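You operate a simulated robot arm through the tools that you are given. There is no shell and no other tool. Be economical: measure what you need, move in short steps, check, and stop when the job is done.

You are at the controls of a simulated robot arm. One attempt, no reset.

## Task
Seat the green-ring cup in bore two, set the block to eighty and stir the powder in once it steams.
Fine: stir till no grit shows; rod back in its block. Set down upright: stirring rod.

The check looks at the end state, three seconds after you hand in, the way a careful person would. Anything else that was tipped, shoved, dropped, spilled or broken makes it a failure.

## Robot
A 7-joint arm with a two-finger parallel gripper, fixed in place. Base frame: the origin is at the foot of the arm, x ahead of it, y to its left, z up; the work surface is at about z = 0. Lengths are in m, angles in degrees, forces in N, time in s.
With the tool pointing down near the work surface it reaches from about 0.24 to 0.62 m from the base axis. Its first joint turns from -66.0 to 66.0 degrees. Payload 2.6 kg.
The TCP is the grasp point between the finger pads, 0.03 m short of the fingertips. In the tool frame z runs along the fingers and y along their closing line. The gripper opens to 0.094 m. The fingers are 0.028 m wide and 0.01 m thick; the gripper's body (0.05 by 0.096 m) begins 0.055 m behind the TCP.
Orientation is that of the tool frame in the base frame, as a unit quaternion [x, y, z, w]. With the fingers straight down and closing along the base's y, the tool's x points along the base's -x, its y along +y and its z along -z.

## Interface
- The arm moves only by the tool apply_moves. Its arguments are lists of equal length, an entry for each row: "translation": the shift along the base's x, y, z in mm, a list of three; "turn": the turn, a rotation vector about the base's x, y, z in degrees, a list of three. In form: {"translation": [[x, y, z], ...], "turn": [[rx, ry, rz], ...]}. A call has 1 to 12 rows; each row is the pose to reach, as a shift and turn from the pose commanded when the call began. "gripper" is the closure, from 0 (fully open) to 1 (shut), set as the call begins (left out, the last holds). Rows are played at 5 a second. More than 0.05 m and 8.6 degrees between two rows, or a gripper value outside its range, and nothing of the call is played. Where a pose cannot be reached the arm comes as near as it can. A force on the tool above 40 N (or 10 N above the force at the start of the call, whichever is more), or a blocked arm, ends the call early, and 0.2 s more pass. The fingers move at their own pace (about 0.072 m/s each) and stop on an object; they squeeze with about 21 N. The grip force told is the motor's: it shows also when the fingers shut on nothing. Time passes only in rows, and 0.2 s behind the last, so rows that repeat a pose let the fingers close. It gives the time, the measured TCP pose, the force on the tool (base axes), the opening and the grip force at its end, in the units of the frame above (readings bear some noise), with the torque about the TCP (base axes, N m) and any sound that the robot's microphone picked up.
- Cameras (640 x 400 px; columns grow to the right, rows downward): "scene" is fixed at [0.0386, 0.4317, 0.5805]; the picture's right is [-0.68, -0.74, 0.00], its down [-0.39, 0.36, -0.85] and it looks along [0.63, -0.57, -0.53] (base axes); focal length 262 px, centre (320, 200). "wrist" rides on the gripper at [0.076, 0.014, -0.102] in the tool frame; the picture's right is [-0.18, 0.98, 0.00], its down [-0.75, -0.14, -0.64] and it looks along [-0.63, -0.12, 0.77] (tool axes); focal length 243 px, centre (320, 200). There is no depth. A picture from a camera that has moved, and an enlarged one, comes with that camera's place and axes in the base frame and with its lens. The place of the scene camera against the robot may be out by one fixed shift of up to 0.025 m in any direction.
- snapshot(camera): a new picture of that camera. It takes no simulated time.
- zoom(camera, box): a new picture of the part [left, top, right, bottom] of that camera's present view, enlarged. It takes no simulated time.
- sign_off(): hands the job in; it is judged then, once.

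Go step by step. Nothing tells you positions but the pictures and the camera data: compare them with the known pose of the tool, close in by small moves and look again before you grip or let go. The budget is 120 turns and 84 pictures, counting those below and the enlarged ones. Unless the task says otherwise, let go and move clear before handing in, and close with one line.

The tools are called after "Emit:" by a JSON object that holds its "fn" and its "kwargs". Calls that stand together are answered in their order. apply_moves: Moves the arm, as the interface text tells. Its arguments: {"type":"object","properties":{"translation":{"type":"array","items":{"type":"array","items":{"type":"number"}}},"turn":{"type":"array","items":{"type":"array","items":{"type":"number"}}},"gripper":{"type":"number"}},"required":["translation","turn"]} The other tools are called the same way: snapshot (camera) takes a picture; zoom (camera, box) takes an enlarged picture of a part of a camera's view; sign_off () hands the job in.

At the start:

```text
clock: 0.0
ee_pos: [0.29, 0.0603, 0.4351]
ee_rot: [0.0, 1.0, 0.001, -0.001]
contact_force: [0.3, 0.5, 0.5]
wrist_torque: [0.0, 0.0, -0.01]
grip_width: 0.094
finger_force: 0.0
```

scene: 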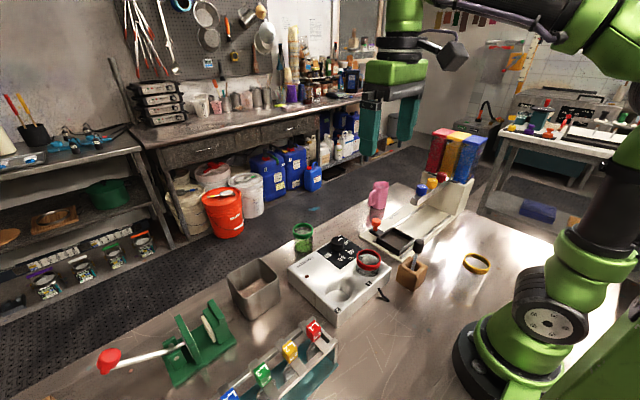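
wrist: 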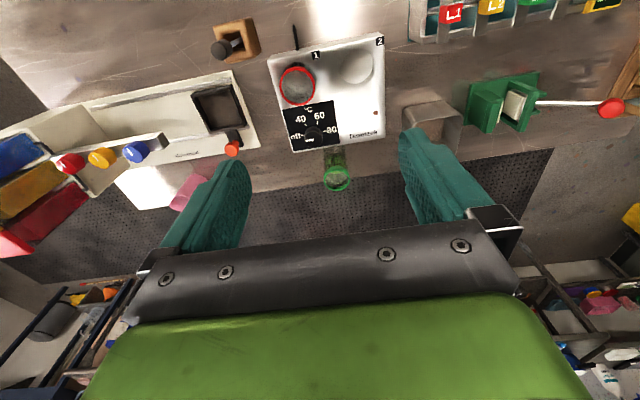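

I see a white heating block with two bores: the red-ring cup is in bore 1 and bore 2 looks empty. There's also a dial, a green-ring cup behind it and a rod in a wooden block, so I'll zoom in for detail first.

Emit:
{"fn": "zoom", "kwargs": {"camera": "scene", "box": [220, 170, 500, 345]}}

Emit:
{"fn": "zoom", "kwargs": {"camera": "wrist", "box": [180, 10, 420, 160]}}

```text
2.29 times, centred on (360, 258) of scene
camera zoom: at [0.0386, 0.4317, 0.5805], right [-0.68, -0.74, 0.0], down [-0.39, 0.36, -0.85], along [0.63, -0.57, -0.53], focal length 600 px, centre (229, 69)
```

zoom: 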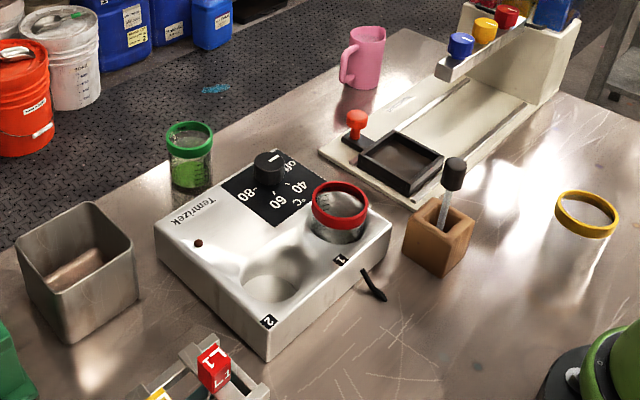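

```text
2.67 times, centred on (300, 85) of wrist
camera zoom: at [0.2139, 0.0753, 0.54], right [0.18, 0.98, 0.0], down [0.75, -0.14, 0.64], along [0.63, -0.12, -0.77], focal length 647 px, centre (373, 507)
```

zoom: 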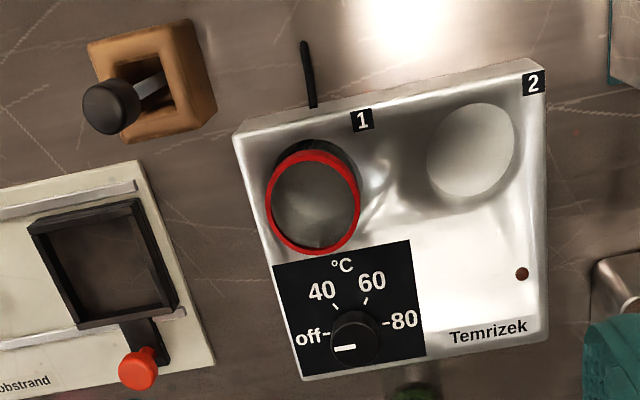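

The green cup is near (0.53, 0.05), bore 2 near (0.32, 0.12), the dial near (0.42, 0.02) and the rod near (0.25, -0.08). I'll bring the wrist camera closer to the cup and the dial.

Emit:
{"fn": "apply_moves", "kwargs": {"translation": [[25, 0, -35], [50, 0, -70], [75, 0, -105], [100, 0, -140], [110, 0, -155]], "turn": [[0, 0, 0], [0, 0, 0], [0, 0, 0], [0, 0, 0], [0, 0, 0]], "gripper": 0}}

Emit:
{"fn": "snapshot", "kwargs": {"camera": "wrist"}}

Emit:
{"fn": "zoom", "kwargs": {"camera": "scene", "box": [280, 210, 400, 285]}}

```text
clock: 1.2
ee_pos: [0.3974, 0.0599, 0.2803]
ee_rot: [0.0, 1.0, 0.001, 0.0]
contact_force: [0.5, 0.2, -0.1]
wrist_torque: [-0.01, 0.04, -0.03]
grip_width: 0.0939
finger_force: 0.0
```

```text
79 pictures are left
camera wrist: at [0.322, 0.074, 0.384], right [0.19, 0.98, 0.0], down [0.75, -0.14, 0.64], along [0.63, -0.12, -0.77], focal length 243 px, centre (320, 200)
```

wrist: 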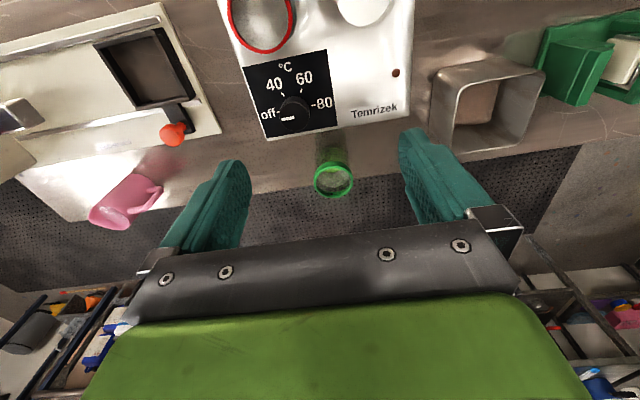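

```text
5.33 times, centred on (340, 248) of scene
camera zoom: at [0.0386, 0.4317, 0.5805], right [-0.68, -0.74, 0.0], down [-0.39, 0.36, -0.85], along [0.63, -0.57, -0.53], focal length 1400 px, centre (213, -53)
```

zoom: 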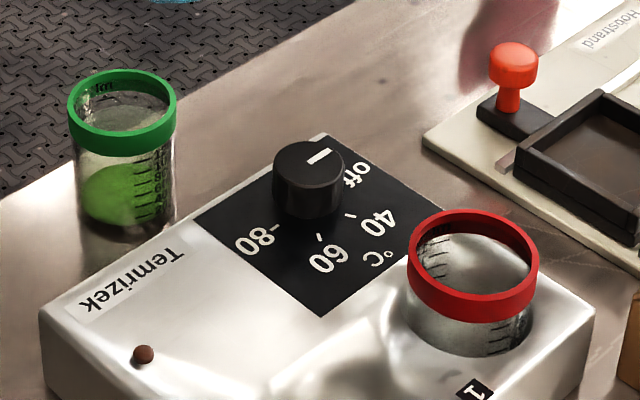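

The cup holds something green and stands near the table's far edge. I'll move nearer to fix its position.

Emit:
{"fn": "apply_moves", "kwargs": {"translation": [[35, -2, -25], [70, -4, -50], [105, -6, -75]], "turn": [[0, 0, 0], [0, 0, 0], [0, 0, 0]]}}

Emit:
{"fn": "snapshot", "kwargs": {"camera": "wrist"}}

```text
clock: 2.0
ee_pos: [0.5085, 0.0542, 0.2059]
ee_rot: [0.0, 1.0, 0.0, 0.002]
contact_force: [-0.1, 0.3, 0.2]
wrist_torque: [-0.04, 0.02, -0.04]
grip_width: 0.0941
finger_force: 0.1
```

```text
77 pictures are left
camera wrist: at [0.4333, 0.0672, 0.3095], right [0.18, 0.98, 0.0], down [0.75, -0.14, 0.64], along [0.63, -0.12, -0.77], focal length 243 px, centre (320, 200)
```

wrist: 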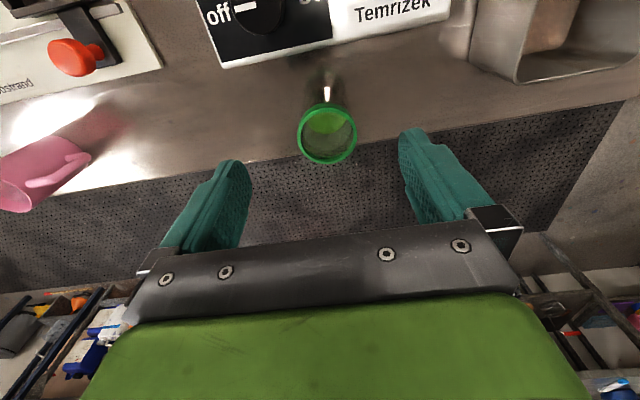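

The cup rim is at about (0.542, 0.0535, 0.07), and the cup is about 62 mm across. I'll lower to just above the rim, keeping x and y aligned, and check before going over it.

Emit:
{"fn": "apply_moves", "kwargs": {"translation": [[17, 0, -20], [34, 0, -50], [34, 0, -80]], "turn": [[0, 0, 0], [0, 0, 0], [0, 0, 0]]}}

Emit:
{"fn": "snapshot", "kwargs": {"camera": "wrist"}}

Emit:
{"fn": "snapshot", "kwargs": {"camera": "scene"}}

```text
clock: 2.8
ee_pos: [0.5424, 0.0547, 0.1242]
ee_rot: [0.001, 1.0, 0.001, 0.0]
contact_force: [-0.7, 0.3, 0.4]
wrist_torque: [-0.01, 0.0, -0.01]
grip_width: 0.0942
finger_force: 0.1
```

```text
76 pictures are left
camera wrist: at [0.4671, 0.0689, 0.2293], right [0.18, 0.98, 0.0], down [0.75, -0.14, 0.64], along [0.63, -0.12, -0.77], focal length 243 px, centre (320, 200)
```

wrist: 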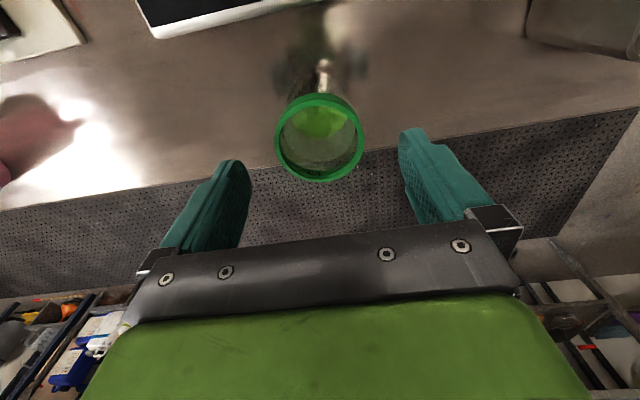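

```text
75 pictures are left
```

scene: 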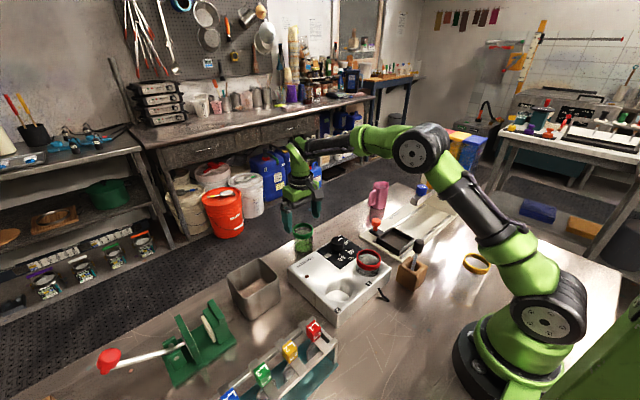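

The tool is centred over the cup, which I now place at (0.542, 0.0545). I'll descend to TCP z≈0.075 and close gently.

Emit:
{"fn": "apply_moves", "kwargs": {"translation": [[0, 0, -25], [0, 0, -49], [0, 0, -49]], "turn": [[0, 0, 0], [0, 0, 0], [0, 0, 0]]}}

Emit:
{"fn": "snapshot", "kwargs": {"camera": "wrist"}}

Emit:
{"fn": "zoom", "kwargs": {"camera": "scene", "box": [250, 190, 370, 265]}}

```text
clock: 3.6
ee_pos: [0.54, 0.056, 0.0736]
ee_rot: [0.001, 1.0, 0.001, 0.0]
contact_force: [2.0, 0.3, 0.0]
wrist_torque: [-0.01, -0.03, -0.02]
grip_width: 0.0941
finger_force: 0.1
```

```text
74 pictures are left
camera wrist: at [0.464, 0.0698, 0.178], right [0.18, 0.98, 0.0], down [0.75, -0.14, 0.64], along [0.63, -0.12, -0.77], focal length 243 px, centre (320, 200)
```

wrist: 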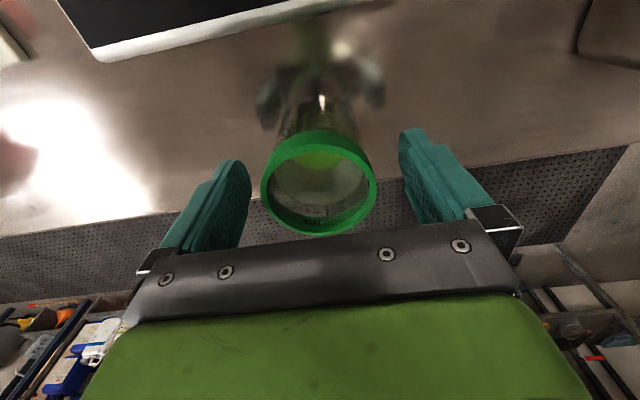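

```text
5.33 times, centred on (310, 228) of scene
camera zoom: at [0.0386, 0.4317, 0.5805], right [-0.68, -0.74, 0.0], down [-0.39, 0.36, -0.85], along [0.63, -0.57, -0.53], focal length 1400 px, centre (373, 53)
```

zoom: 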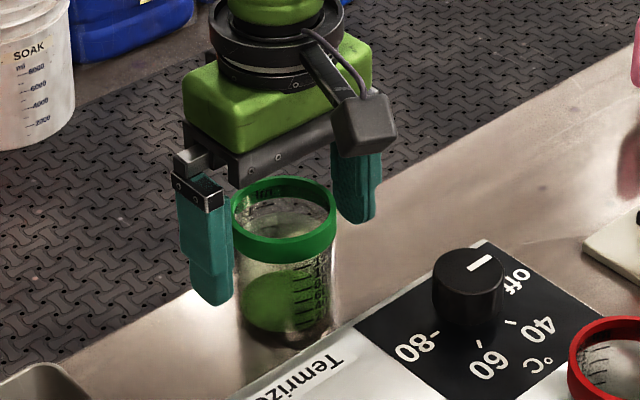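

Everything is aligned, so I'm closing on the ring.

Emit:
{"fn": "apply_moves", "kwargs": {"translation": [[0, -1.5, 0], [0, -1.5, 0], [0, -1.5, 0], [0, -1.5, 0]], "turn": [[0, 0, 0], [0, 0, 0], [0, 0, 0], [0, 0, 0]], "gripper": 1}}

```text
clock: 4.6
ee_pos: [0.5384, 0.0539, 0.0743]
ee_rot: [0.0, 1.0, 0.001, 0.001]
contact_force: [1.6, -0.2, 0.2]
wrist_torque: [-0.04, -0.04, 0.03]
grip_width: 0.0603
finger_force: 21.3
```

The cup is held with a 60 mm opening. I'll lift it straight up slowly.

Emit:
{"fn": "apply_moves", "kwargs": {"translation": [[0, 0, 5], [0, 0, 15], [0, 0, 30], [0, 0, 50], [0, 0, 70], [0, 0, 90], [0, 0, 110], [0, 0, 120], [0, 0, 125]], "turn": [[0, 0, 0], [0, 0, 0], [0, 0, 0], [0, 0, 0], [0, 0, 0], [0, 0, 0], [0, 0, 0], [0, 0, 0], [0, 0, 0]]}}

Emit:
{"fn": "snapshot", "kwargs": {"camera": "wrist"}}

```text
clock: 6.6
ee_pos: [0.538, 0.0546, 0.202]
ee_rot: [-0.001, 1.0, 0.0, 0.0]
contact_force: [0.2, 0.3, 0.4]
wrist_torque: [0.01, 0.0, -0.02]
grip_width: 0.0
finger_force: 21.0
```

```text
72 pictures are left
camera wrist: at [0.4625, 0.07, 0.3061], right [0.18, 0.98, 0.0], down [0.75, -0.14, 0.64], along [0.63, -0.12, -0.77], focal length 243 px, centre (320, 200)
```

wrist: 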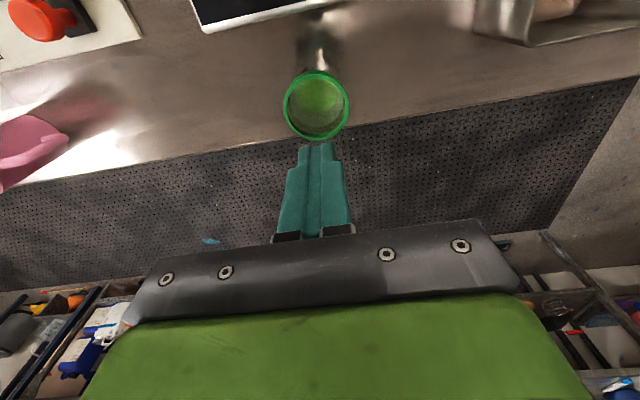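

The cup slipped out of the grip but is still standing where it was, so I had held it too near the rim. I'll open, check it's undisturbed and then grip lower.

Emit:
{"fn": "apply_moves", "kwargs": {"translation": [[0, 0, 0], [0, 0, -35], [0, 0, -70], [0, 0, -75]], "turn": [[0, 0, 0], [0, 0, 0], [0, 0, 0], [0, 0, 0]], "gripper": 0}}

Emit:
{"fn": "snapshot", "kwargs": {"camera": "wrist"}}

Emit:
{"fn": "zoom", "kwargs": {"camera": "scene", "box": [270, 200, 350, 265]}}

```text
clock: 7.6
ee_pos: [0.5386, 0.0567, 0.1241]
ee_rot: [0.0, 1.0, 0.001, 0.001]
contact_force: [-0.3, 0.7, 0.2]
wrist_torque: [-0.03, 0.02, 0.02]
grip_width: 0.0941
finger_force: 0.1
```

```text
71 pictures are left
camera wrist: at [0.4625, 0.0701, 0.2284], right [0.18, 0.98, 0.0], down [0.75, -0.14, 0.64], along [0.63, -0.12, -0.77], focal length 243 px, centre (320, 200)
```

wrist: 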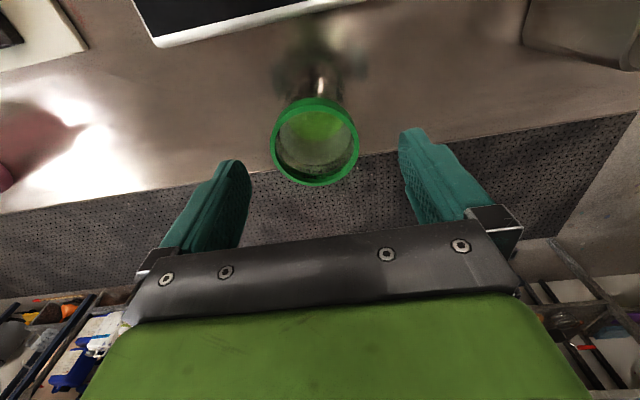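

```text
6.15 times, centred on (310, 232) of scene
camera zoom: at [0.0386, 0.4317, 0.5805], right [-0.68, -0.74, 0.0], down [-0.39, 0.36, -0.85], along [0.63, -0.57, -0.53], focal length 1615 px, centre (382, 0)
```

zoom: 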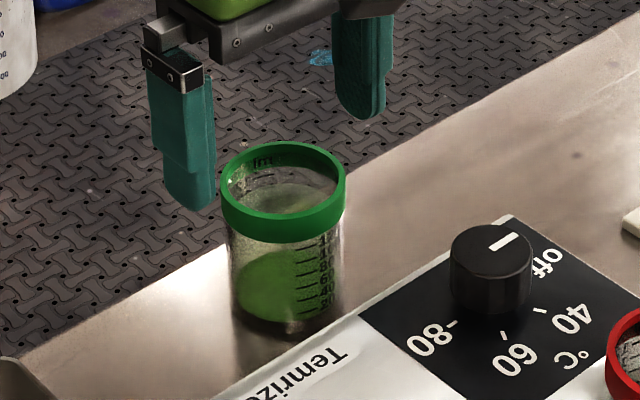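

The cup is upright and undisturbed at (0.538, 0.0525). I'll regrip with the TCP at z≈0.060 and lift a little to test it.

Emit:
{"fn": "apply_moves", "kwargs": {"translation": [[0, -3, -20], [0, -3, -45], [0, -3, -64], [0, -3, -64]], "turn": [[0, 0, 0], [0, 0, 0], [0, 0, 0], [0, 0, 0]]}}

Emit:
{"fn": "apply_moves", "kwargs": {"translation": [[0, 0, 0], [0, 0, 0], [0, 0, 0], [0, 0, 0], [0, 0, 0], [0, 0, 0]], "turn": [[0, 0, 0], [0, 0, 0], [0, 0, 0], [0, 0, 0], [0, 0, 0], [0, 0, 0]], "gripper": 1}}

Emit:
{"fn": "apply_moves", "kwargs": {"translation": [[0, 0, 2], [0, 0, 5], [0, 0, 8], [0, 0, 10]], "turn": [[0, 0, 0], [0, 0, 0], [0, 0, 0], [0, 0, 0]]}}

Emit:
{"fn": "zoom", "kwargs": {"camera": "scene", "box": [270, 200, 350, 265]}}

```text
clock: 8.6
ee_pos: [0.5365, 0.0523, 0.0621]
ee_rot: [0.0, 1.0, 0.001, 0.0]
contact_force: [-0.8, 0.7, -0.4]
wrist_torque: [0.02, 0.01, 0.01]
grip_width: 0.094
finger_force: 0.0
```

```text
clock: 10.0
ee_pos: [0.5378, 0.052, 0.0627]
ee_rot: [0.0, 1.0, 0.0, 0.0]
contact_force: [-0.1, -0.2, 0.1]
wrist_torque: [0.0, 0.01, 0.0]
grip_width: 0.0598
finger_force: 20.9
```

```text
clock: 11.0
ee_pos: [0.5382, 0.0509, 0.0729]
ee_rot: [0.001, 1.0, 0.001, 0.0]
contact_force: [0.2, 0.4, -2.0]
wrist_torque: [0.03, 0.01, 0.01]
grip_width: 0.0601
finger_force: 20.7
```

```text
6.15 times, centred on (310, 232) of scene
camera zoom: at [0.0386, 0.4317, 0.5805], right [-0.68, -0.74, 0.0], down [-0.39, 0.36, -0.85], along [0.63, -0.57, -0.53], focal length 1615 px, centre (382, 0)
```

zoom: 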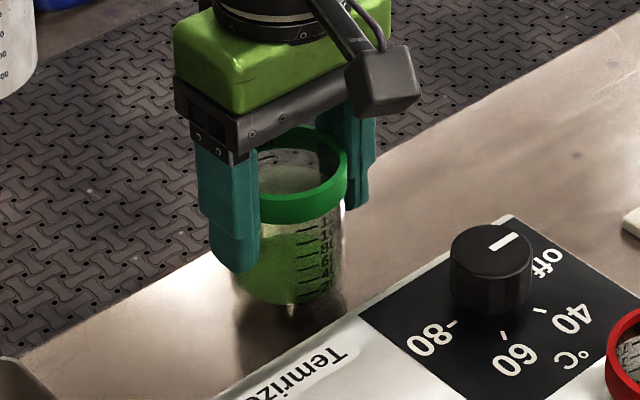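

The cup is held and lifted this time, with about 2 N of weight on the tool. I'll keep raising it.

Emit:
{"fn": "apply_moves", "kwargs": {"translation": [[0, 0, 5], [0, 0, 15], [0, 0, 30], [0, 0, 45], [0, 0, 60], [0, 0, 75], [0, 0, 90], [0, 0, 100], [0, 0, 105]], "turn": [[0, 0, 0], [0, 0, 0], [0, 0, 0], [0, 0, 0], [0, 0, 0], [0, 0, 0], [0, 0, 0], [0, 0, 0], [0, 0, 0]]}}

Emit:
{"fn": "snapshot", "kwargs": {"camera": "wrist"}}

```text
clock: 13.0
ee_pos: [0.5381, 0.0505, 0.1773]
ee_rot: [0.001, 1.0, 0.0, 0.001]
contact_force: [0.9, 0.6, -1.9]
wrist_torque: [0.03, 0.02, 0.01]
grip_width: 0.0598
finger_force: 21.1
```

```text
68 pictures are left
camera wrist: at [0.4634, 0.0644, 0.2815], right [0.18, 0.98, 0.0], down [0.75, -0.14, 0.64], along [0.63, -0.12, -0.77], focal length 243 px, centre (320, 200)
```

wrist: 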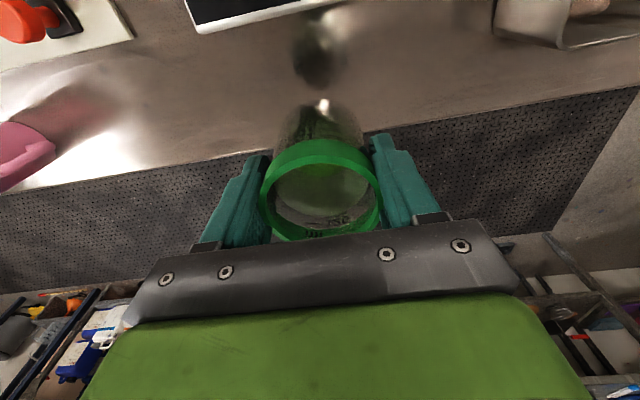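

Now I'll carry the cup level to above bore 2, near (0.318, 0.120).

Emit:
{"fn": "apply_moves", "kwargs": {"translation": [[-8, 3, 2], [-25, 8, 5], [-50, 16, 5], [-80, 25, 5], [-110, 35, 5], [-140, 45, 5], [-170, 54, 5], [-195, 62, 5], [-212, 67, 5], [-220, 69.5, 5]], "turn": [[0, 0, 0], [0, 0, 0], [0, 0, 0], [0, 0, 0], [0, 0, 0], [0, 0, 0], [0, 0, 0], [0, 0, 0], [0, 0, 0], [0, 0, 0]]}}

Emit:
{"fn": "snapshot", "kwargs": {"camera": "wrist"}}

Emit:
{"fn": "zoom", "kwargs": {"camera": "scene", "box": [280, 200, 440, 320]}}

```text
clock: 15.2
ee_pos: [0.3164, 0.1198, 0.1828]
ee_rot: [0.0, 1.0, 0.0, 0.001]
contact_force: [0.1, 0.0, -2.1]
wrist_torque: [0.01, 0.01, 0.03]
grip_width: 0.0597
finger_force: 20.8
```

```text
67 pictures are left
camera wrist: at [0.241, 0.1333, 0.2876], right [0.18, 0.98, 0.0], down [0.75, -0.14, 0.64], along [0.63, -0.12, -0.77], focal length 243 px, centre (320, 200)
```

wrist: 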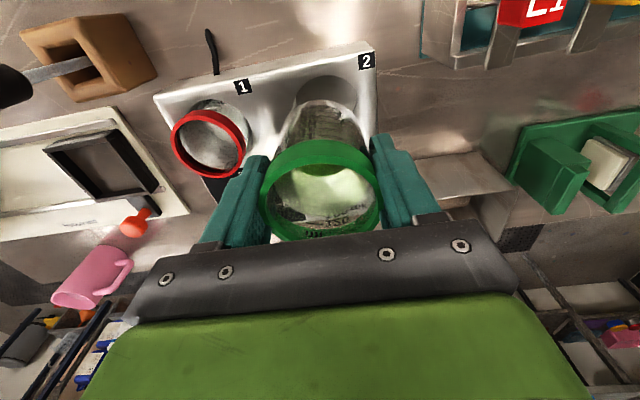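

```text
3.33 times, centred on (360, 260) of scene
camera zoom: at [0.0386, 0.4317, 0.5805], right [-0.68, -0.74, 0.0], down [-0.39, 0.36, -0.85], along [0.63, -0.57, -0.53], focal length 875 px, centre (187, 0)
```

zoom: 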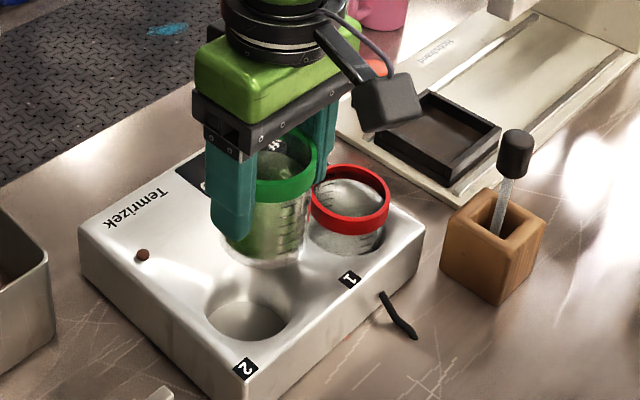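

Emit:
{"fn": "zoom", "kwargs": {"camera": "wrist", "box": [260, 50, 400, 140]}}

Emit:
{"fn": "zoom", "kwargs": {"camera": "scene", "box": [320, 230, 400, 300]}}

```text
4.44 times, centred on (330, 95) of wrist
camera zoom: at [0.241, 0.1333, 0.2876], right [0.18, 0.98, 0.0], down [0.75, -0.14, 0.64], along [0.63, -0.12, -0.77], focal length 1078 px, centre (276, 667)
```

zoom: 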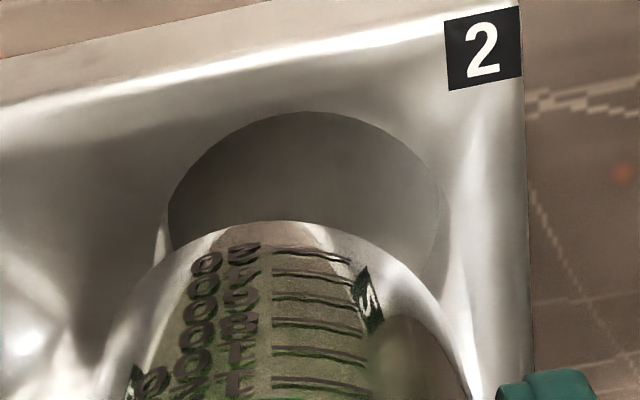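

```text
5.71 times, centred on (360, 265) of scene
camera zoom: at [0.0386, 0.4317, 0.5805], right [-0.68, -0.74, 0.0], down [-0.39, 0.36, -0.85], along [0.63, -0.57, -0.53], focal length 1500 px, centre (91, -171)
```

zoom: 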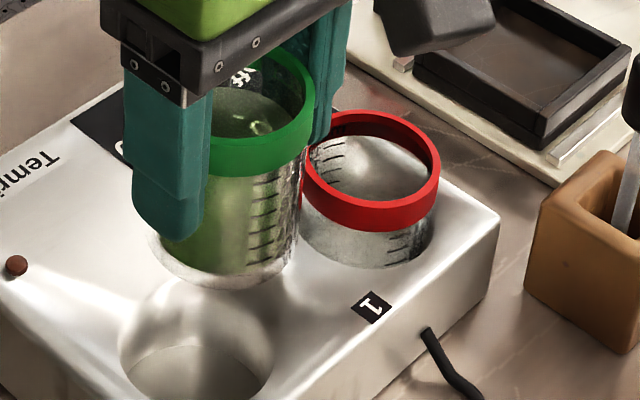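

The bore appears centred about 4.5 mm further +y, near (0.318, 0.1245). I'll correct that, lower to just above the block and check.

Emit:
{"fn": "apply_moves", "kwargs": {"translation": [[1, 4.5, -10], [1, 4.5, -25], [1, 4.5, -38], [1, 4.5, -43], [1, 4.5, -43]], "turn": [[0, 0, 0], [0, 0, 0], [0, 0, 0], [0, 0, 0], [0, 0, 0]]}}

Emit:
{"fn": "zoom", "kwargs": {"camera": "wrist", "box": [220, 50, 420, 190]}}

Emit:
{"fn": "zoom", "kwargs": {"camera": "scene", "box": [310, 240, 400, 320]}}

```text
clock: 16.4
ee_pos: [0.3184, 0.124, 0.1403]
ee_rot: [0.0, 1.0, 0.001, 0.0]
contact_force: [0.0, -0.4, -2.5]
wrist_torque: [-0.01, -0.01, 0.0]
grip_width: 0.06
finger_force: 21.6
```

```text
2.86 times, centred on (320, 120) of wrist
camera zoom: at [0.2433, 0.1382, 0.2441], right [0.18, 0.98, 0.0], down [0.75, -0.14, 0.64], along [0.63, -0.12, -0.77], focal length 693 px, centre (320, 429)
```

zoom: 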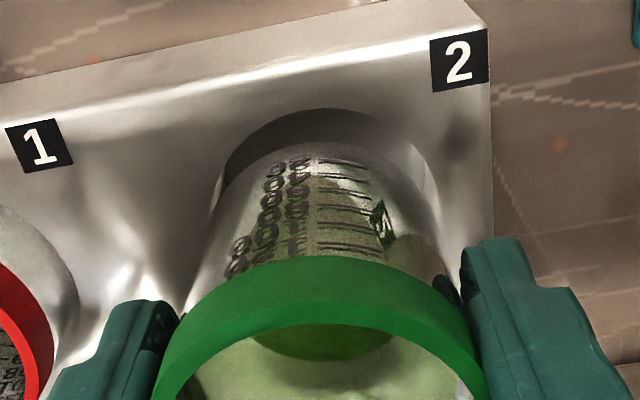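

```text
5.00 times, centred on (355, 280) of scene
camera zoom: at [0.0386, 0.4317, 0.5805], right [-0.68, -0.74, 0.0], down [-0.39, 0.36, -0.85], along [0.63, -0.57, -0.53], focal length 1312 px, centre (145, -200)
```

zoom: 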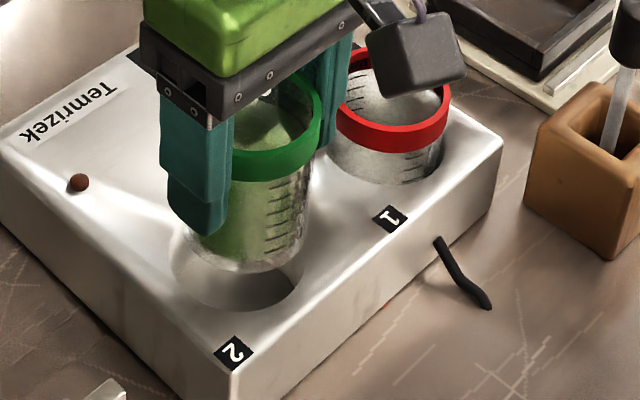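

The cup is over the bore, about 1 mm short in y. I'll lower it gently and watch the forces.

Emit:
{"fn": "apply_moves", "kwargs": {"translation": [[0, 1, -4], [0, 1, -8], [0, 1, -12], [0, 1, -16], [0, 1, -20], [0, 1, -24], [0, 1, -28]], "turn": [[0, 0, 0], [0, 0, 0], [0, 0, 0], [0, 0, 0], [0, 0, 0], [0, 0, 0], [0, 0, 0]]}}

Emit:
{"fn": "snapshot", "kwargs": {"camera": "wrist"}}

Emit:
{"fn": "zoom", "kwargs": {"camera": "scene", "box": [310, 240, 400, 320]}}

```text
clock: 18.0
ee_pos: [0.3198, 0.1262, 0.1103]
ee_rot: [0.0, 1.0, 0.0, -0.001]
contact_force: [0.3, -0.4, -1.6]
wrist_torque: [0.01, 0.06, 0.01]
grip_width: 0.0597
finger_force: 21.4
```

```text
61 pictures are left
camera wrist: at [0.2443, 0.1401, 0.216], right [0.19, 0.98, 0.0], down [0.75, -0.14, 0.64], along [0.63, -0.12, -0.77], focal length 243 px, centre (320, 200)
```

wrist: 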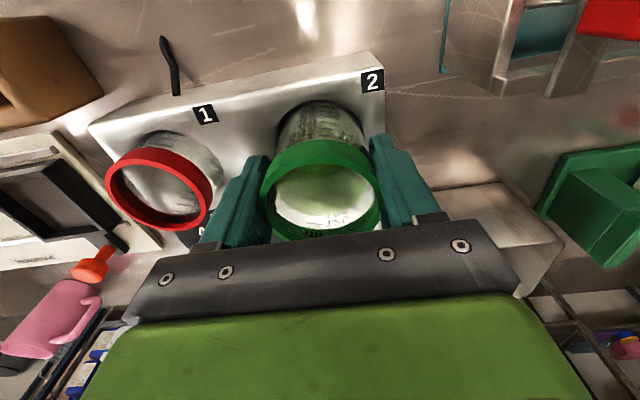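

```text
5.00 times, centred on (355, 280) of scene
camera zoom: at [0.0386, 0.4317, 0.5805], right [-0.68, -0.74, 0.0], down [-0.39, 0.36, -0.85], along [0.63, -0.57, -0.53], focal length 1312 px, centre (145, -200)
```

zoom: 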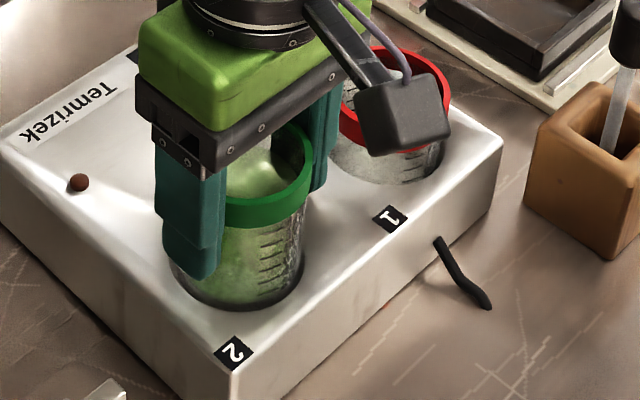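

The cup is entering the bore freely. I'll continue down until I feel contact.

Emit:
{"fn": "apply_moves", "kwargs": {"translation": [[0, 0, -3], [0, 0, -6], [0, 0, -9], [0, 0, -12], [0, 0, -15], [0, 0, -17], [0, 0, -19]], "turn": [[0, 0, 0], [0, 0, 0], [0, 0, 0], [0, 0, 0], [0, 0, 0], [0, 0, 0], [0, 0, 0]]}}

Emit:
{"fn": "zoom", "kwargs": {"camera": "scene", "box": [310, 240, 400, 320]}}

```text
clock: 19.6
ee_pos: [0.3175, 0.1252, 0.0927]
ee_rot: [0.0, 1.0, 0.002, 0.001]
contact_force: [0.5, -0.3, -1.9]
wrist_torque: [-0.02, -0.07, -0.03]
grip_width: 0.0599
finger_force: 20.8
```

```text
5.00 times, centred on (355, 280) of scene
camera zoom: at [0.0386, 0.4317, 0.5805], right [-0.68, -0.74, 0.0], down [-0.39, 0.36, -0.85], along [0.63, -0.57, -0.53], focal length 1312 px, centre (145, -200)
```

zoom: 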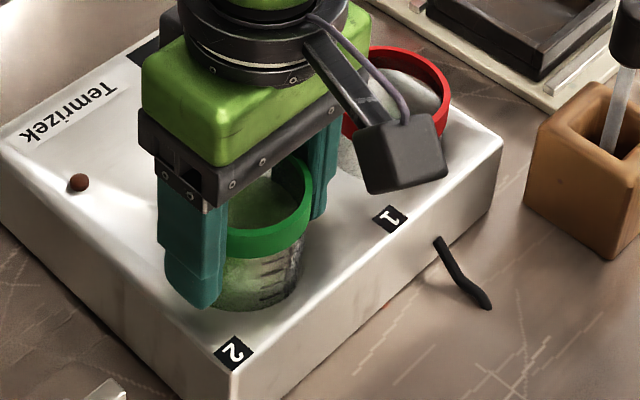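

No contact yet, so I'll go down in 1 mm steps.

Emit:
{"fn": "apply_moves", "kwargs": {"translation": [[0, 0, -1], [0, 0, -2], [0, 0, -3], [0, 0, -4], [0, 0, -5], [0, 0, -5]], "turn": [[0, 0, 0], [0, 0, 0], [0, 0, 0], [0, 0, 0], [0, 0, 0], [0, 0, 0]]}}

Emit:
{"fn": "zoom", "kwargs": {"camera": "scene", "box": [310, 240, 400, 320]}}

```text
clock: 21.0
ee_pos: [0.3196, 0.1256, 0.0891]
ee_rot: [0.001, 1.0, 0.001, 0.0]
contact_force: [0.7, -0.2, -2.4]
wrist_torque: [0.0, -0.02, -0.02]
grip_width: 0.0598
finger_force: 20.9
```

```text
5.00 times, centred on (355, 280) of scene
camera zoom: at [0.0386, 0.4317, 0.5805], right [-0.68, -0.74, 0.0], down [-0.39, 0.36, -0.85], along [0.63, -0.57, -0.53], focal length 1312 px, centre (145, -200)
```

zoom: 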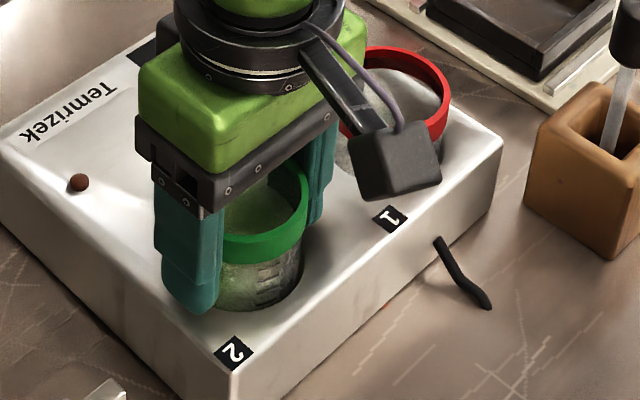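

It is still hanging free, so I'll keep going.

Emit:
{"fn": "apply_moves", "kwargs": {"translation": [[0, 0, -1], [0, 0, -2], [0, 0, -3], [0, 0, -4], [0, 0, -5], [0, 0, -6], [0, 0, -6]], "turn": [[0, 0, 0], [0, 0, 0], [0, 0, 0], [0, 0, 0], [0, 0, 0], [0, 0, 0], [0, 0, 0]]}}

Emit:
{"fn": "zoom", "kwargs": {"camera": "scene", "box": [310, 240, 400, 320]}}

```text
clock: 22.6
ee_pos: [0.3193, 0.1265, 0.084]
ee_rot: [0.001, 1.0, 0.0, 0.003]
contact_force: [-1.3, -0.6, 5.8]
wrist_torque: [-0.29, 0.12, -0.03]
grip_width: 0.0598
finger_force: 21.5
stopped in row 7: the force on the tool passed its limit at 42 N (the readings are from after the stop); the commanded pose is now the measured one
```

```text
5.00 times, centred on (355, 280) of scene
camera zoom: at [0.0386, 0.4317, 0.5805], right [-0.68, -0.74, 0.0], down [-0.39, 0.36, -0.85], along [0.63, -0.57, -0.53], focal length 1312 px, centre (145, -200)
```

zoom: 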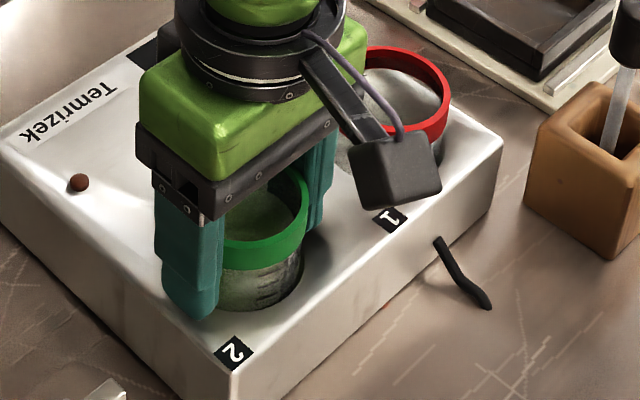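

Contact at TCP z≈0.084, so the cup looks seated. I'll ease up 1 mm, release and check that the depth matches the red cup.

Emit:
{"fn": "apply_moves", "kwargs": {"translation": [[0, 0, 1], [0, 0, 1]], "turn": [[0, 0, 0], [0, 0, 0]]}}

Emit:
{"fn": "apply_moves", "kwargs": {"translation": [[0, 0, 0], [0, 0, 0], [0, 0, 0], [0, 0, 15], [0, 0, 40], [0, 0, 75], [0, 0, 110]], "turn": [[0, 0, 0], [0, 0, 0], [0, 0, 0], [0, 0, 0], [0, 0, 0], [0, 0, 0], [0, 0, 0]], "gripper": 0}}

Emit:
{"fn": "zoom", "kwargs": {"camera": "scene", "box": [310, 220, 400, 320]}}

Emit:
{"fn": "snapshot", "kwargs": {"camera": "wrist"}}

```text
clock: 23.2
ee_pos: [0.3201, 0.125, 0.0836]
ee_rot: [0.001, 1.0, 0.0, 0.003]
contact_force: [-0.9, 2.1, 1.5]
wrist_torque: [-0.09, 0.08, -0.06]
grip_width: 0.0598
finger_force: 20.6
```

```text
clock: 24.8
ee_pos: [0.3205, 0.1264, 0.1968]
ee_rot: [0.001, 1.0, -0.001, 0.003]
contact_force: [0.6, 1.2, -0.3]
wrist_torque: [0.02, -0.01, 0.02]
grip_width: 0.0938
finger_force: 0.1
```

```text
4.00 times, centred on (355, 270) of scene
camera zoom: at [0.0386, 0.4317, 0.5805], right [-0.68, -0.74, 0.0], down [-0.39, 0.36, -0.85], along [0.63, -0.57, -0.53], focal length 1050 px, centre (180, -80)
```

zoom: 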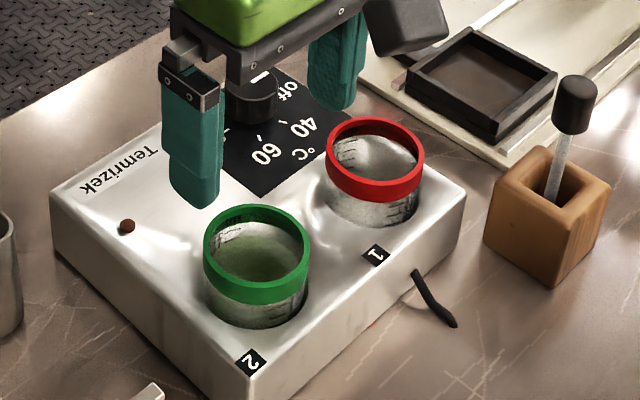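

```text
55 pictures are left
camera wrist: at [0.2453, 0.1397, 0.3007], right [0.19, 0.98, 0.0], down [0.75, -0.14, 0.65], along [0.63, -0.12, -0.76], focal length 243 px, centre (320, 200)
```

wrist: 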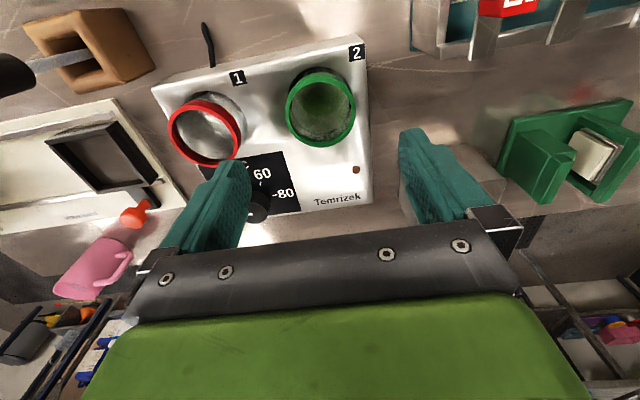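

The cup is seated at the same height as the red one. Next is the dial, so I'll move over it and look.

Emit:
{"fn": "apply_moves", "kwargs": {"translation": [[30, -35, 0], [60, -70, 0], [85, -100, 0], [95, -104, 0], [95, -104, 0]], "turn": [[0, 0, 0], [0, 0, 0], [0, 0, 0], [0, 0, 0], [0, 0, 0]]}}

Emit:
{"fn": "snapshot", "kwargs": {"camera": "wrist"}}

```text
clock: 26.0
ee_pos: [0.4155, 0.0214, 0.1942]
ee_rot: [0.001, 1.0, -0.001, 0.002]
contact_force: [-0.1, 0.2, -0.1]
wrist_torque: [0.02, 0.04, -0.03]
grip_width: 0.0939
finger_force: 0.1
```

```text
54 pictures are left
camera wrist: at [0.3403, 0.0347, 0.2982], right [0.19, 0.98, 0.0], down [0.75, -0.14, 0.65], along [0.63, -0.12, -0.76], focal length 243 px, centre (320, 200)
```

wrist: 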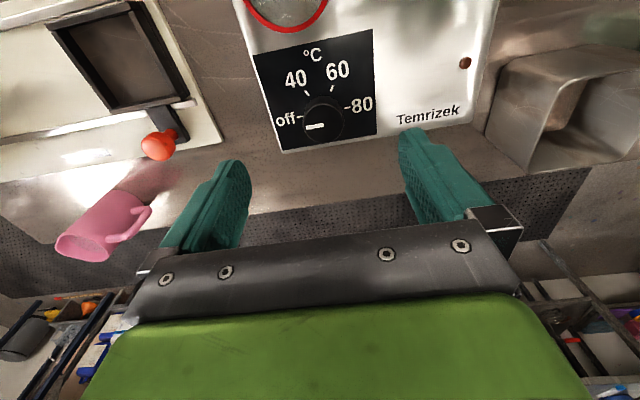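

Emit:
{"fn": "zoom", "kwargs": {"camera": "wrist", "box": [250, 30, 390, 150]}}

```text
3.33 times, centred on (320, 90) of wrist
camera zoom: at [0.3403, 0.0347, 0.2982], right [0.19, 0.98, 0.0], down [0.75, -0.14, 0.65], along [0.63, -0.12, -0.76], focal length 809 px, centre (320, 567)
```

zoom: 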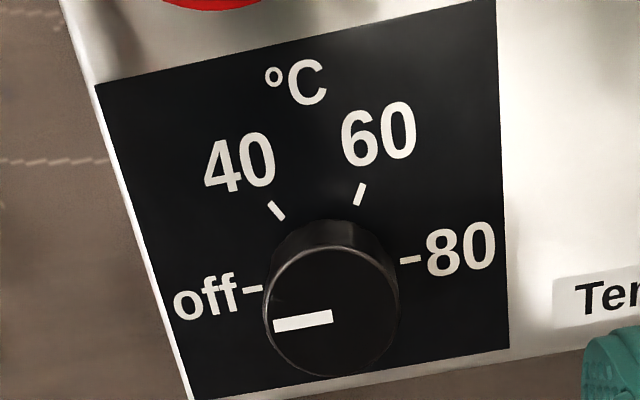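

The knob is centred at about (0.4285, 0.021) with its top at z≈0.083, and it has to turn about 180° clockwise from off to 80. I'll centre on it and pre-rotate +90° while high, then grip and turn −180°.

Emit:
{"fn": "apply_moves", "kwargs": {"translation": [[3, 0, 0], [6, 0, 0], [9, 0, 0], [12, 0, 0], [13, 0, 0], [13, 0, 0], [13, 0, 0], [13, 0, 0], [13, 0, 0], [13, 0, 0], [13, 0, 0]], "turn": [[0, 0, 8.2], [0, 0, 16.4], [0, 0, 24.6], [0, 0, 32.8], [0, 0, 41], [0, 0, 49.2], [0, 0, 57.4], [0, 0, 65.6], [0, 0, 73.8], [0, 0, 82], [0, 0, 90]]}}

Emit:
{"fn": "snapshot", "kwargs": {"camera": "wrist"}}

```text
clock: 28.4
ee_pos: [0.426, 0.0221, 0.1945]
ee_rot: [0.707, -0.707, -0.002, -0.001]
contact_force: [0.5, -0.3, 0.4]
wrist_torque: [0.02, 0.01, 0.01]
grip_width: 0.0942
finger_force: 0.1
```

```text
52 pictures are left
camera wrist: at [0.4137, -0.0549, 0.2995], right [-0.98, 0.18, 0.0], down [0.14, 0.75, 0.65], along [0.12, 0.63, -0.76], focal length 243 px, centre (320, 200)
```

wrist: 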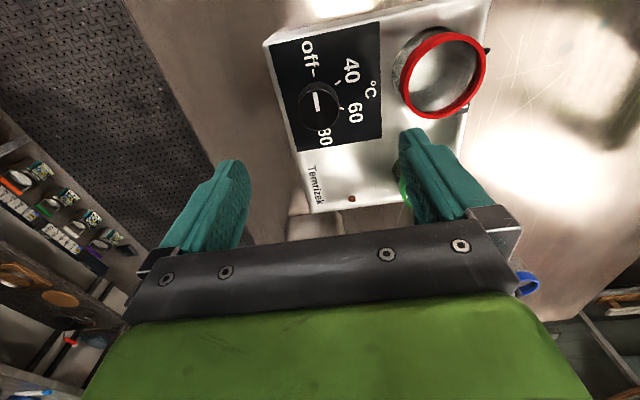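

Emit:
{"fn": "zoom", "kwargs": {"camera": "wrist", "box": [260, 40, 380, 150]}}

```text
3.64 times, centred on (320, 95) of wrist
camera zoom: at [0.4137, -0.0549, 0.2995], right [-0.98, 0.18, 0.0], down [0.14, 0.75, 0.65], along [0.12, 0.63, -0.76], focal length 882 px, centre (320, 582)
```

zoom: 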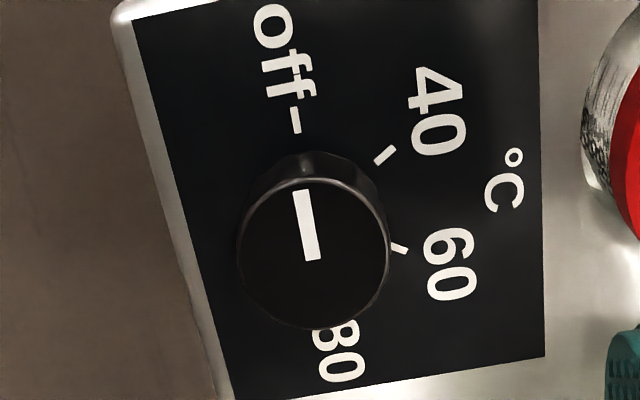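

The knob centre is confirmed at about (0.429, 0.0207). I'll shift slightly, descend over it and look.

Emit:
{"fn": "apply_moves", "kwargs": {"translation": [[3, -1.4, -30], [3, -1.4, -60], [3, -1.4, -85], [3, -1.4, -100], [3, -1.4, -105], [3, -1.4, -105]], "turn": [[0, 0, 0], [0, 0, 0], [0, 0, 0], [0, 0, 0], [0, 0, 0], [0, 0, 0]]}}

Emit:
{"fn": "snapshot", "kwargs": {"camera": "wrist"}}

Emit:
{"fn": "zoom", "kwargs": {"camera": "scene", "box": [290, 200, 410, 300]}}

```text
clock: 29.8
ee_pos: [0.4301, 0.0204, 0.09]
ee_rot: [-0.707, 0.708, 0.003, 0.001]
contact_force: [0.3, -0.3, -0.5]
wrist_torque: [-0.01, 0.01, -0.02]
grip_width: 0.0941
finger_force: 0.1
```

```text
50 pictures are left
camera wrist: at [0.4168, -0.0569, 0.193], right [-0.98, 0.19, 0.0], down [0.14, 0.75, 0.65], along [0.12, 0.63, -0.76], focal length 243 px, centre (320, 200)
```

wrist: 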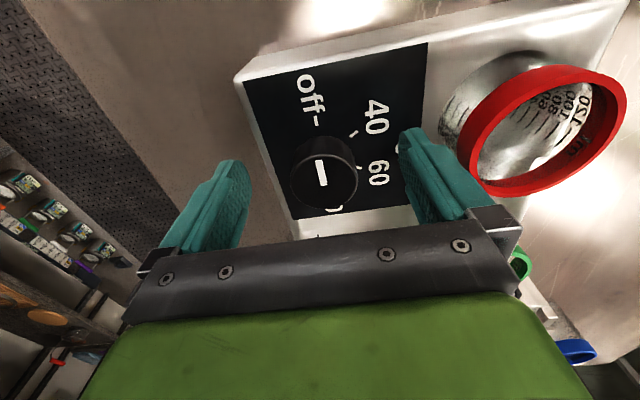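

```text
4.00 times, centred on (350, 250) of scene
camera zoom: at [0.0386, 0.4317, 0.5805], right [-0.68, -0.74, 0.0], down [-0.39, 0.36, -0.85], along [0.63, -0.57, -0.53], focal length 1050 px, centre (200, 0)
```

zoom: 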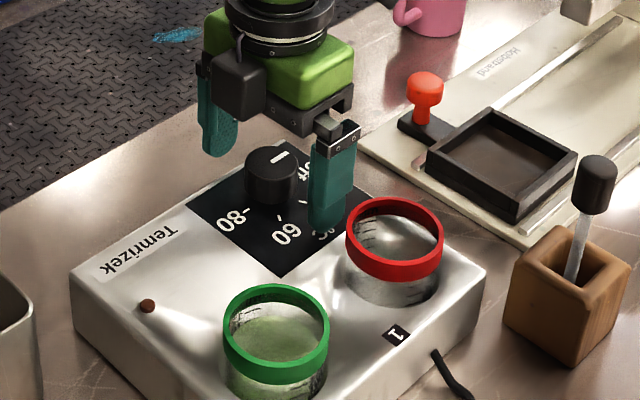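

Emit:
{"fn": "zoom", "kwargs": {"camera": "wrist", "box": [240, 60, 420, 220]}}

```text
2.50 times, centred on (330, 140) of wrist
camera zoom: at [0.4168, -0.0569, 0.193], right [-0.98, 0.19, 0.0], down [0.14, 0.75, 0.65], along [0.12, 0.63, -0.76], focal length 606 px, centre (295, 350)
```

zoom: 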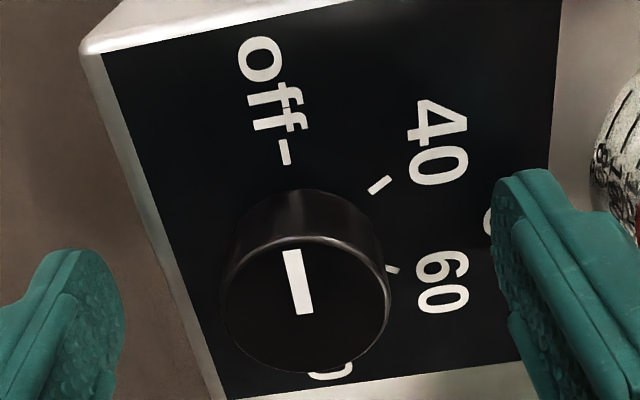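

The knob is centred between the fingers, so I'll close on it.

Emit:
{"fn": "apply_moves", "kwargs": {"translation": [[-1, 0, -2], [-1, 0, -2], [-1, 0, -2], [-1, 0, -2], [-1, 0, -2], [-1, 0, -2]], "turn": [[0, 0, 0], [0, 0, 0], [0, 0, 0], [0, 0, 0], [0, 0, 0], [0, 0, 0]], "gripper": 1}}

Emit:
{"fn": "apply_moves", "kwargs": {"translation": [[0, 0, 0], [0, 0, 0], [0, 0, 0], [0, 0, 0], [0, 0, 0], [0, 0, 0], [0, 0, 0], [0, 0, 0], [0, 0, 0], [0, 0, 0], [0, 0, 0]], "turn": [[0, 0, -8], [0, 0, -16], [0, 0, -24], [0, 0, -32], [0, 0, -40], [0, 0, -48], [0, 0, -56], [0, 0, -64], [0, 0, -72], [0, 0, -80], [0, 0, -88]]}}

Emit:
{"fn": "snapshot", "kwargs": {"camera": "wrist"}}

```text
clock: 31.2
ee_pos: [0.4276, 0.0196, 0.0879]
ee_rot: [-0.707, 0.708, 0.003, 0.0]
contact_force: [-21.6, -0.2, 9.4]
wrist_torque: [0.32, -0.34, 0.1]
grip_width: 0.038
finger_force: 45.4
```

```text
clock: 33.6
ee_pos: [0.4293, 0.0226, 0.0875]
ee_rot: [-0.015, 1.0, 0.002, 0.002]
contact_force: [-18.0, 13.3, 0.0]
wrist_torque: [-0.14, -0.75, -0.02]
grip_width: 0.037
finger_force: 45.1
```

```text
47 pictures are left
camera wrist: at [0.3539, 0.0331, 0.1915], right [0.15, 0.99, 0.0], down [0.76, -0.12, 0.64], along [0.64, -0.1, -0.77], focal length 243 px, centre (320, 200)
```

wrist: 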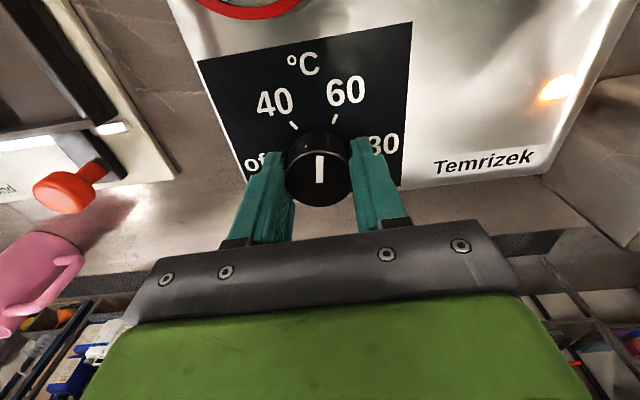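

The knob has followed the turn by about 90°, and the lamp is lit. I'll relieve the lateral force a little and finish the turn to 80.

Emit:
{"fn": "apply_moves", "kwargs": {"translation": [[-1, 1, 0], [-1, 1, 0], [-1, 1, 0], [-1, 1, 0], [-1, 1, 0], [-1, 1, 0], [-1, 1, 0], [-1, 1, 0], [-1, 1, 0], [-1, 1, 0], [-1, 1, 0]], "turn": [[0, 0, -8], [0, 0, -16], [0, 0, -24], [0, 0, -32], [0, 0, -40], [0, 0, -48], [0, 0, -56], [0, 0, -64], [0, 0, -72], [0, 0, -80], [0, 0, -88]]}}

Emit:
{"fn": "snapshot", "kwargs": {"camera": "wrist"}}

Emit:
{"fn": "zoom", "kwargs": {"camera": "scene", "box": [290, 200, 410, 300]}}

```text
clock: 36.0
ee_pos: [0.4268, 0.0217, 0.0899]
ee_rot: [0.682, 0.731, -0.001, 0.001]
contact_force: [4.8, -0.7, -9.7]
wrist_torque: [-0.53, 0.61, 0.75]
grip_width: 0.0374
finger_force: 45.1
```

```text
46 pictures are left
camera wrist: at [0.438, 0.0995, 0.1937], right [0.99, -0.12, 0.0], down [-0.09, -0.76, 0.64], along [-0.07, -0.64, -0.76], focal length 243 px, centre (320, 200)
```

wrist: 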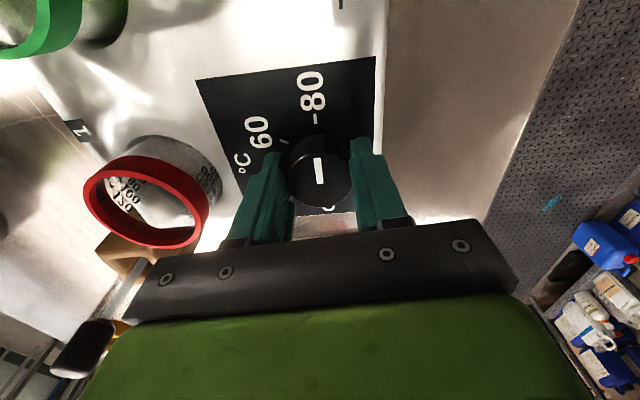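

```text
4.00 times, centred on (350, 250) of scene
camera zoom: at [0.0386, 0.4317, 0.5805], right [-0.68, -0.74, 0.0], down [-0.39, 0.36, -0.85], along [0.63, -0.57, -0.53], focal length 1050 px, centre (200, 0)
```

zoom: 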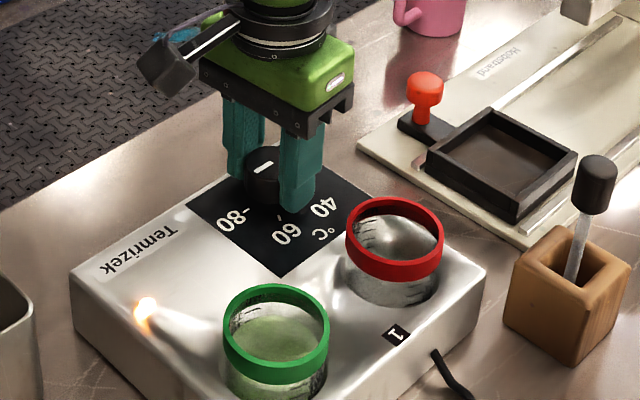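

The mark now points at about 80, and a torque is building up as if at a stop. I'll release, rise and check.

Emit:
{"fn": "apply_moves", "kwargs": {"translation": [[0, 0, 0], [0, 0, 0], [0, 0, 0], [0, 0, 25], [0, 0, 60], [0, 0, 105]], "turn": [[0, 0, 0], [0, 0, 0], [0, 0, 0], [0, 0, 0], [0, 0, 0], [0, 0, 0]], "gripper": 0}}

Emit:
{"fn": "snapshot", "kwargs": {"camera": "wrist"}}

Emit:
{"fn": "zoom", "kwargs": {"camera": "scene", "box": [290, 200, 410, 300]}}

```text
clock: 37.4
ee_pos: [0.4275, 0.02, 0.1959]
ee_rot: [0.682, 0.731, -0.002, 0.002]
contact_force: [-0.5, 0.3, 0.9]
wrist_torque: [0.04, -0.01, 0.03]
grip_width: 0.094
finger_force: 0.1
```

```text
44 pictures are left
camera wrist: at [0.4377, 0.097, 0.2999], right [0.99, -0.12, 0.0], down [-0.09, -0.76, 0.65], along [-0.07, -0.64, -0.76], focal length 243 px, centre (320, 200)
```

wrist: 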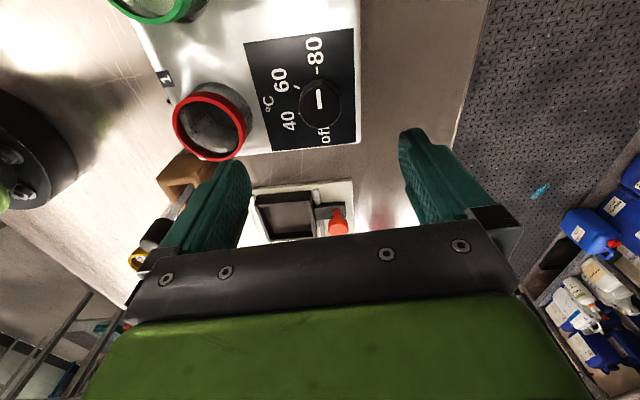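

```text
4.00 times, centred on (350, 250) of scene
camera zoom: at [0.0386, 0.4317, 0.5805], right [-0.68, -0.74, 0.0], down [-0.39, 0.36, -0.85], along [0.63, -0.57, -0.53], focal length 1050 px, centre (200, 0)
```

zoom: 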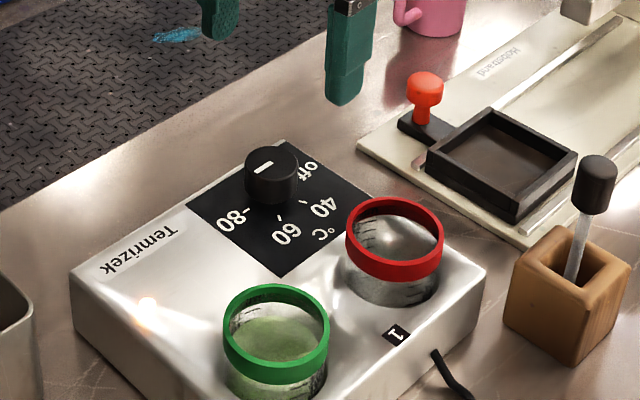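

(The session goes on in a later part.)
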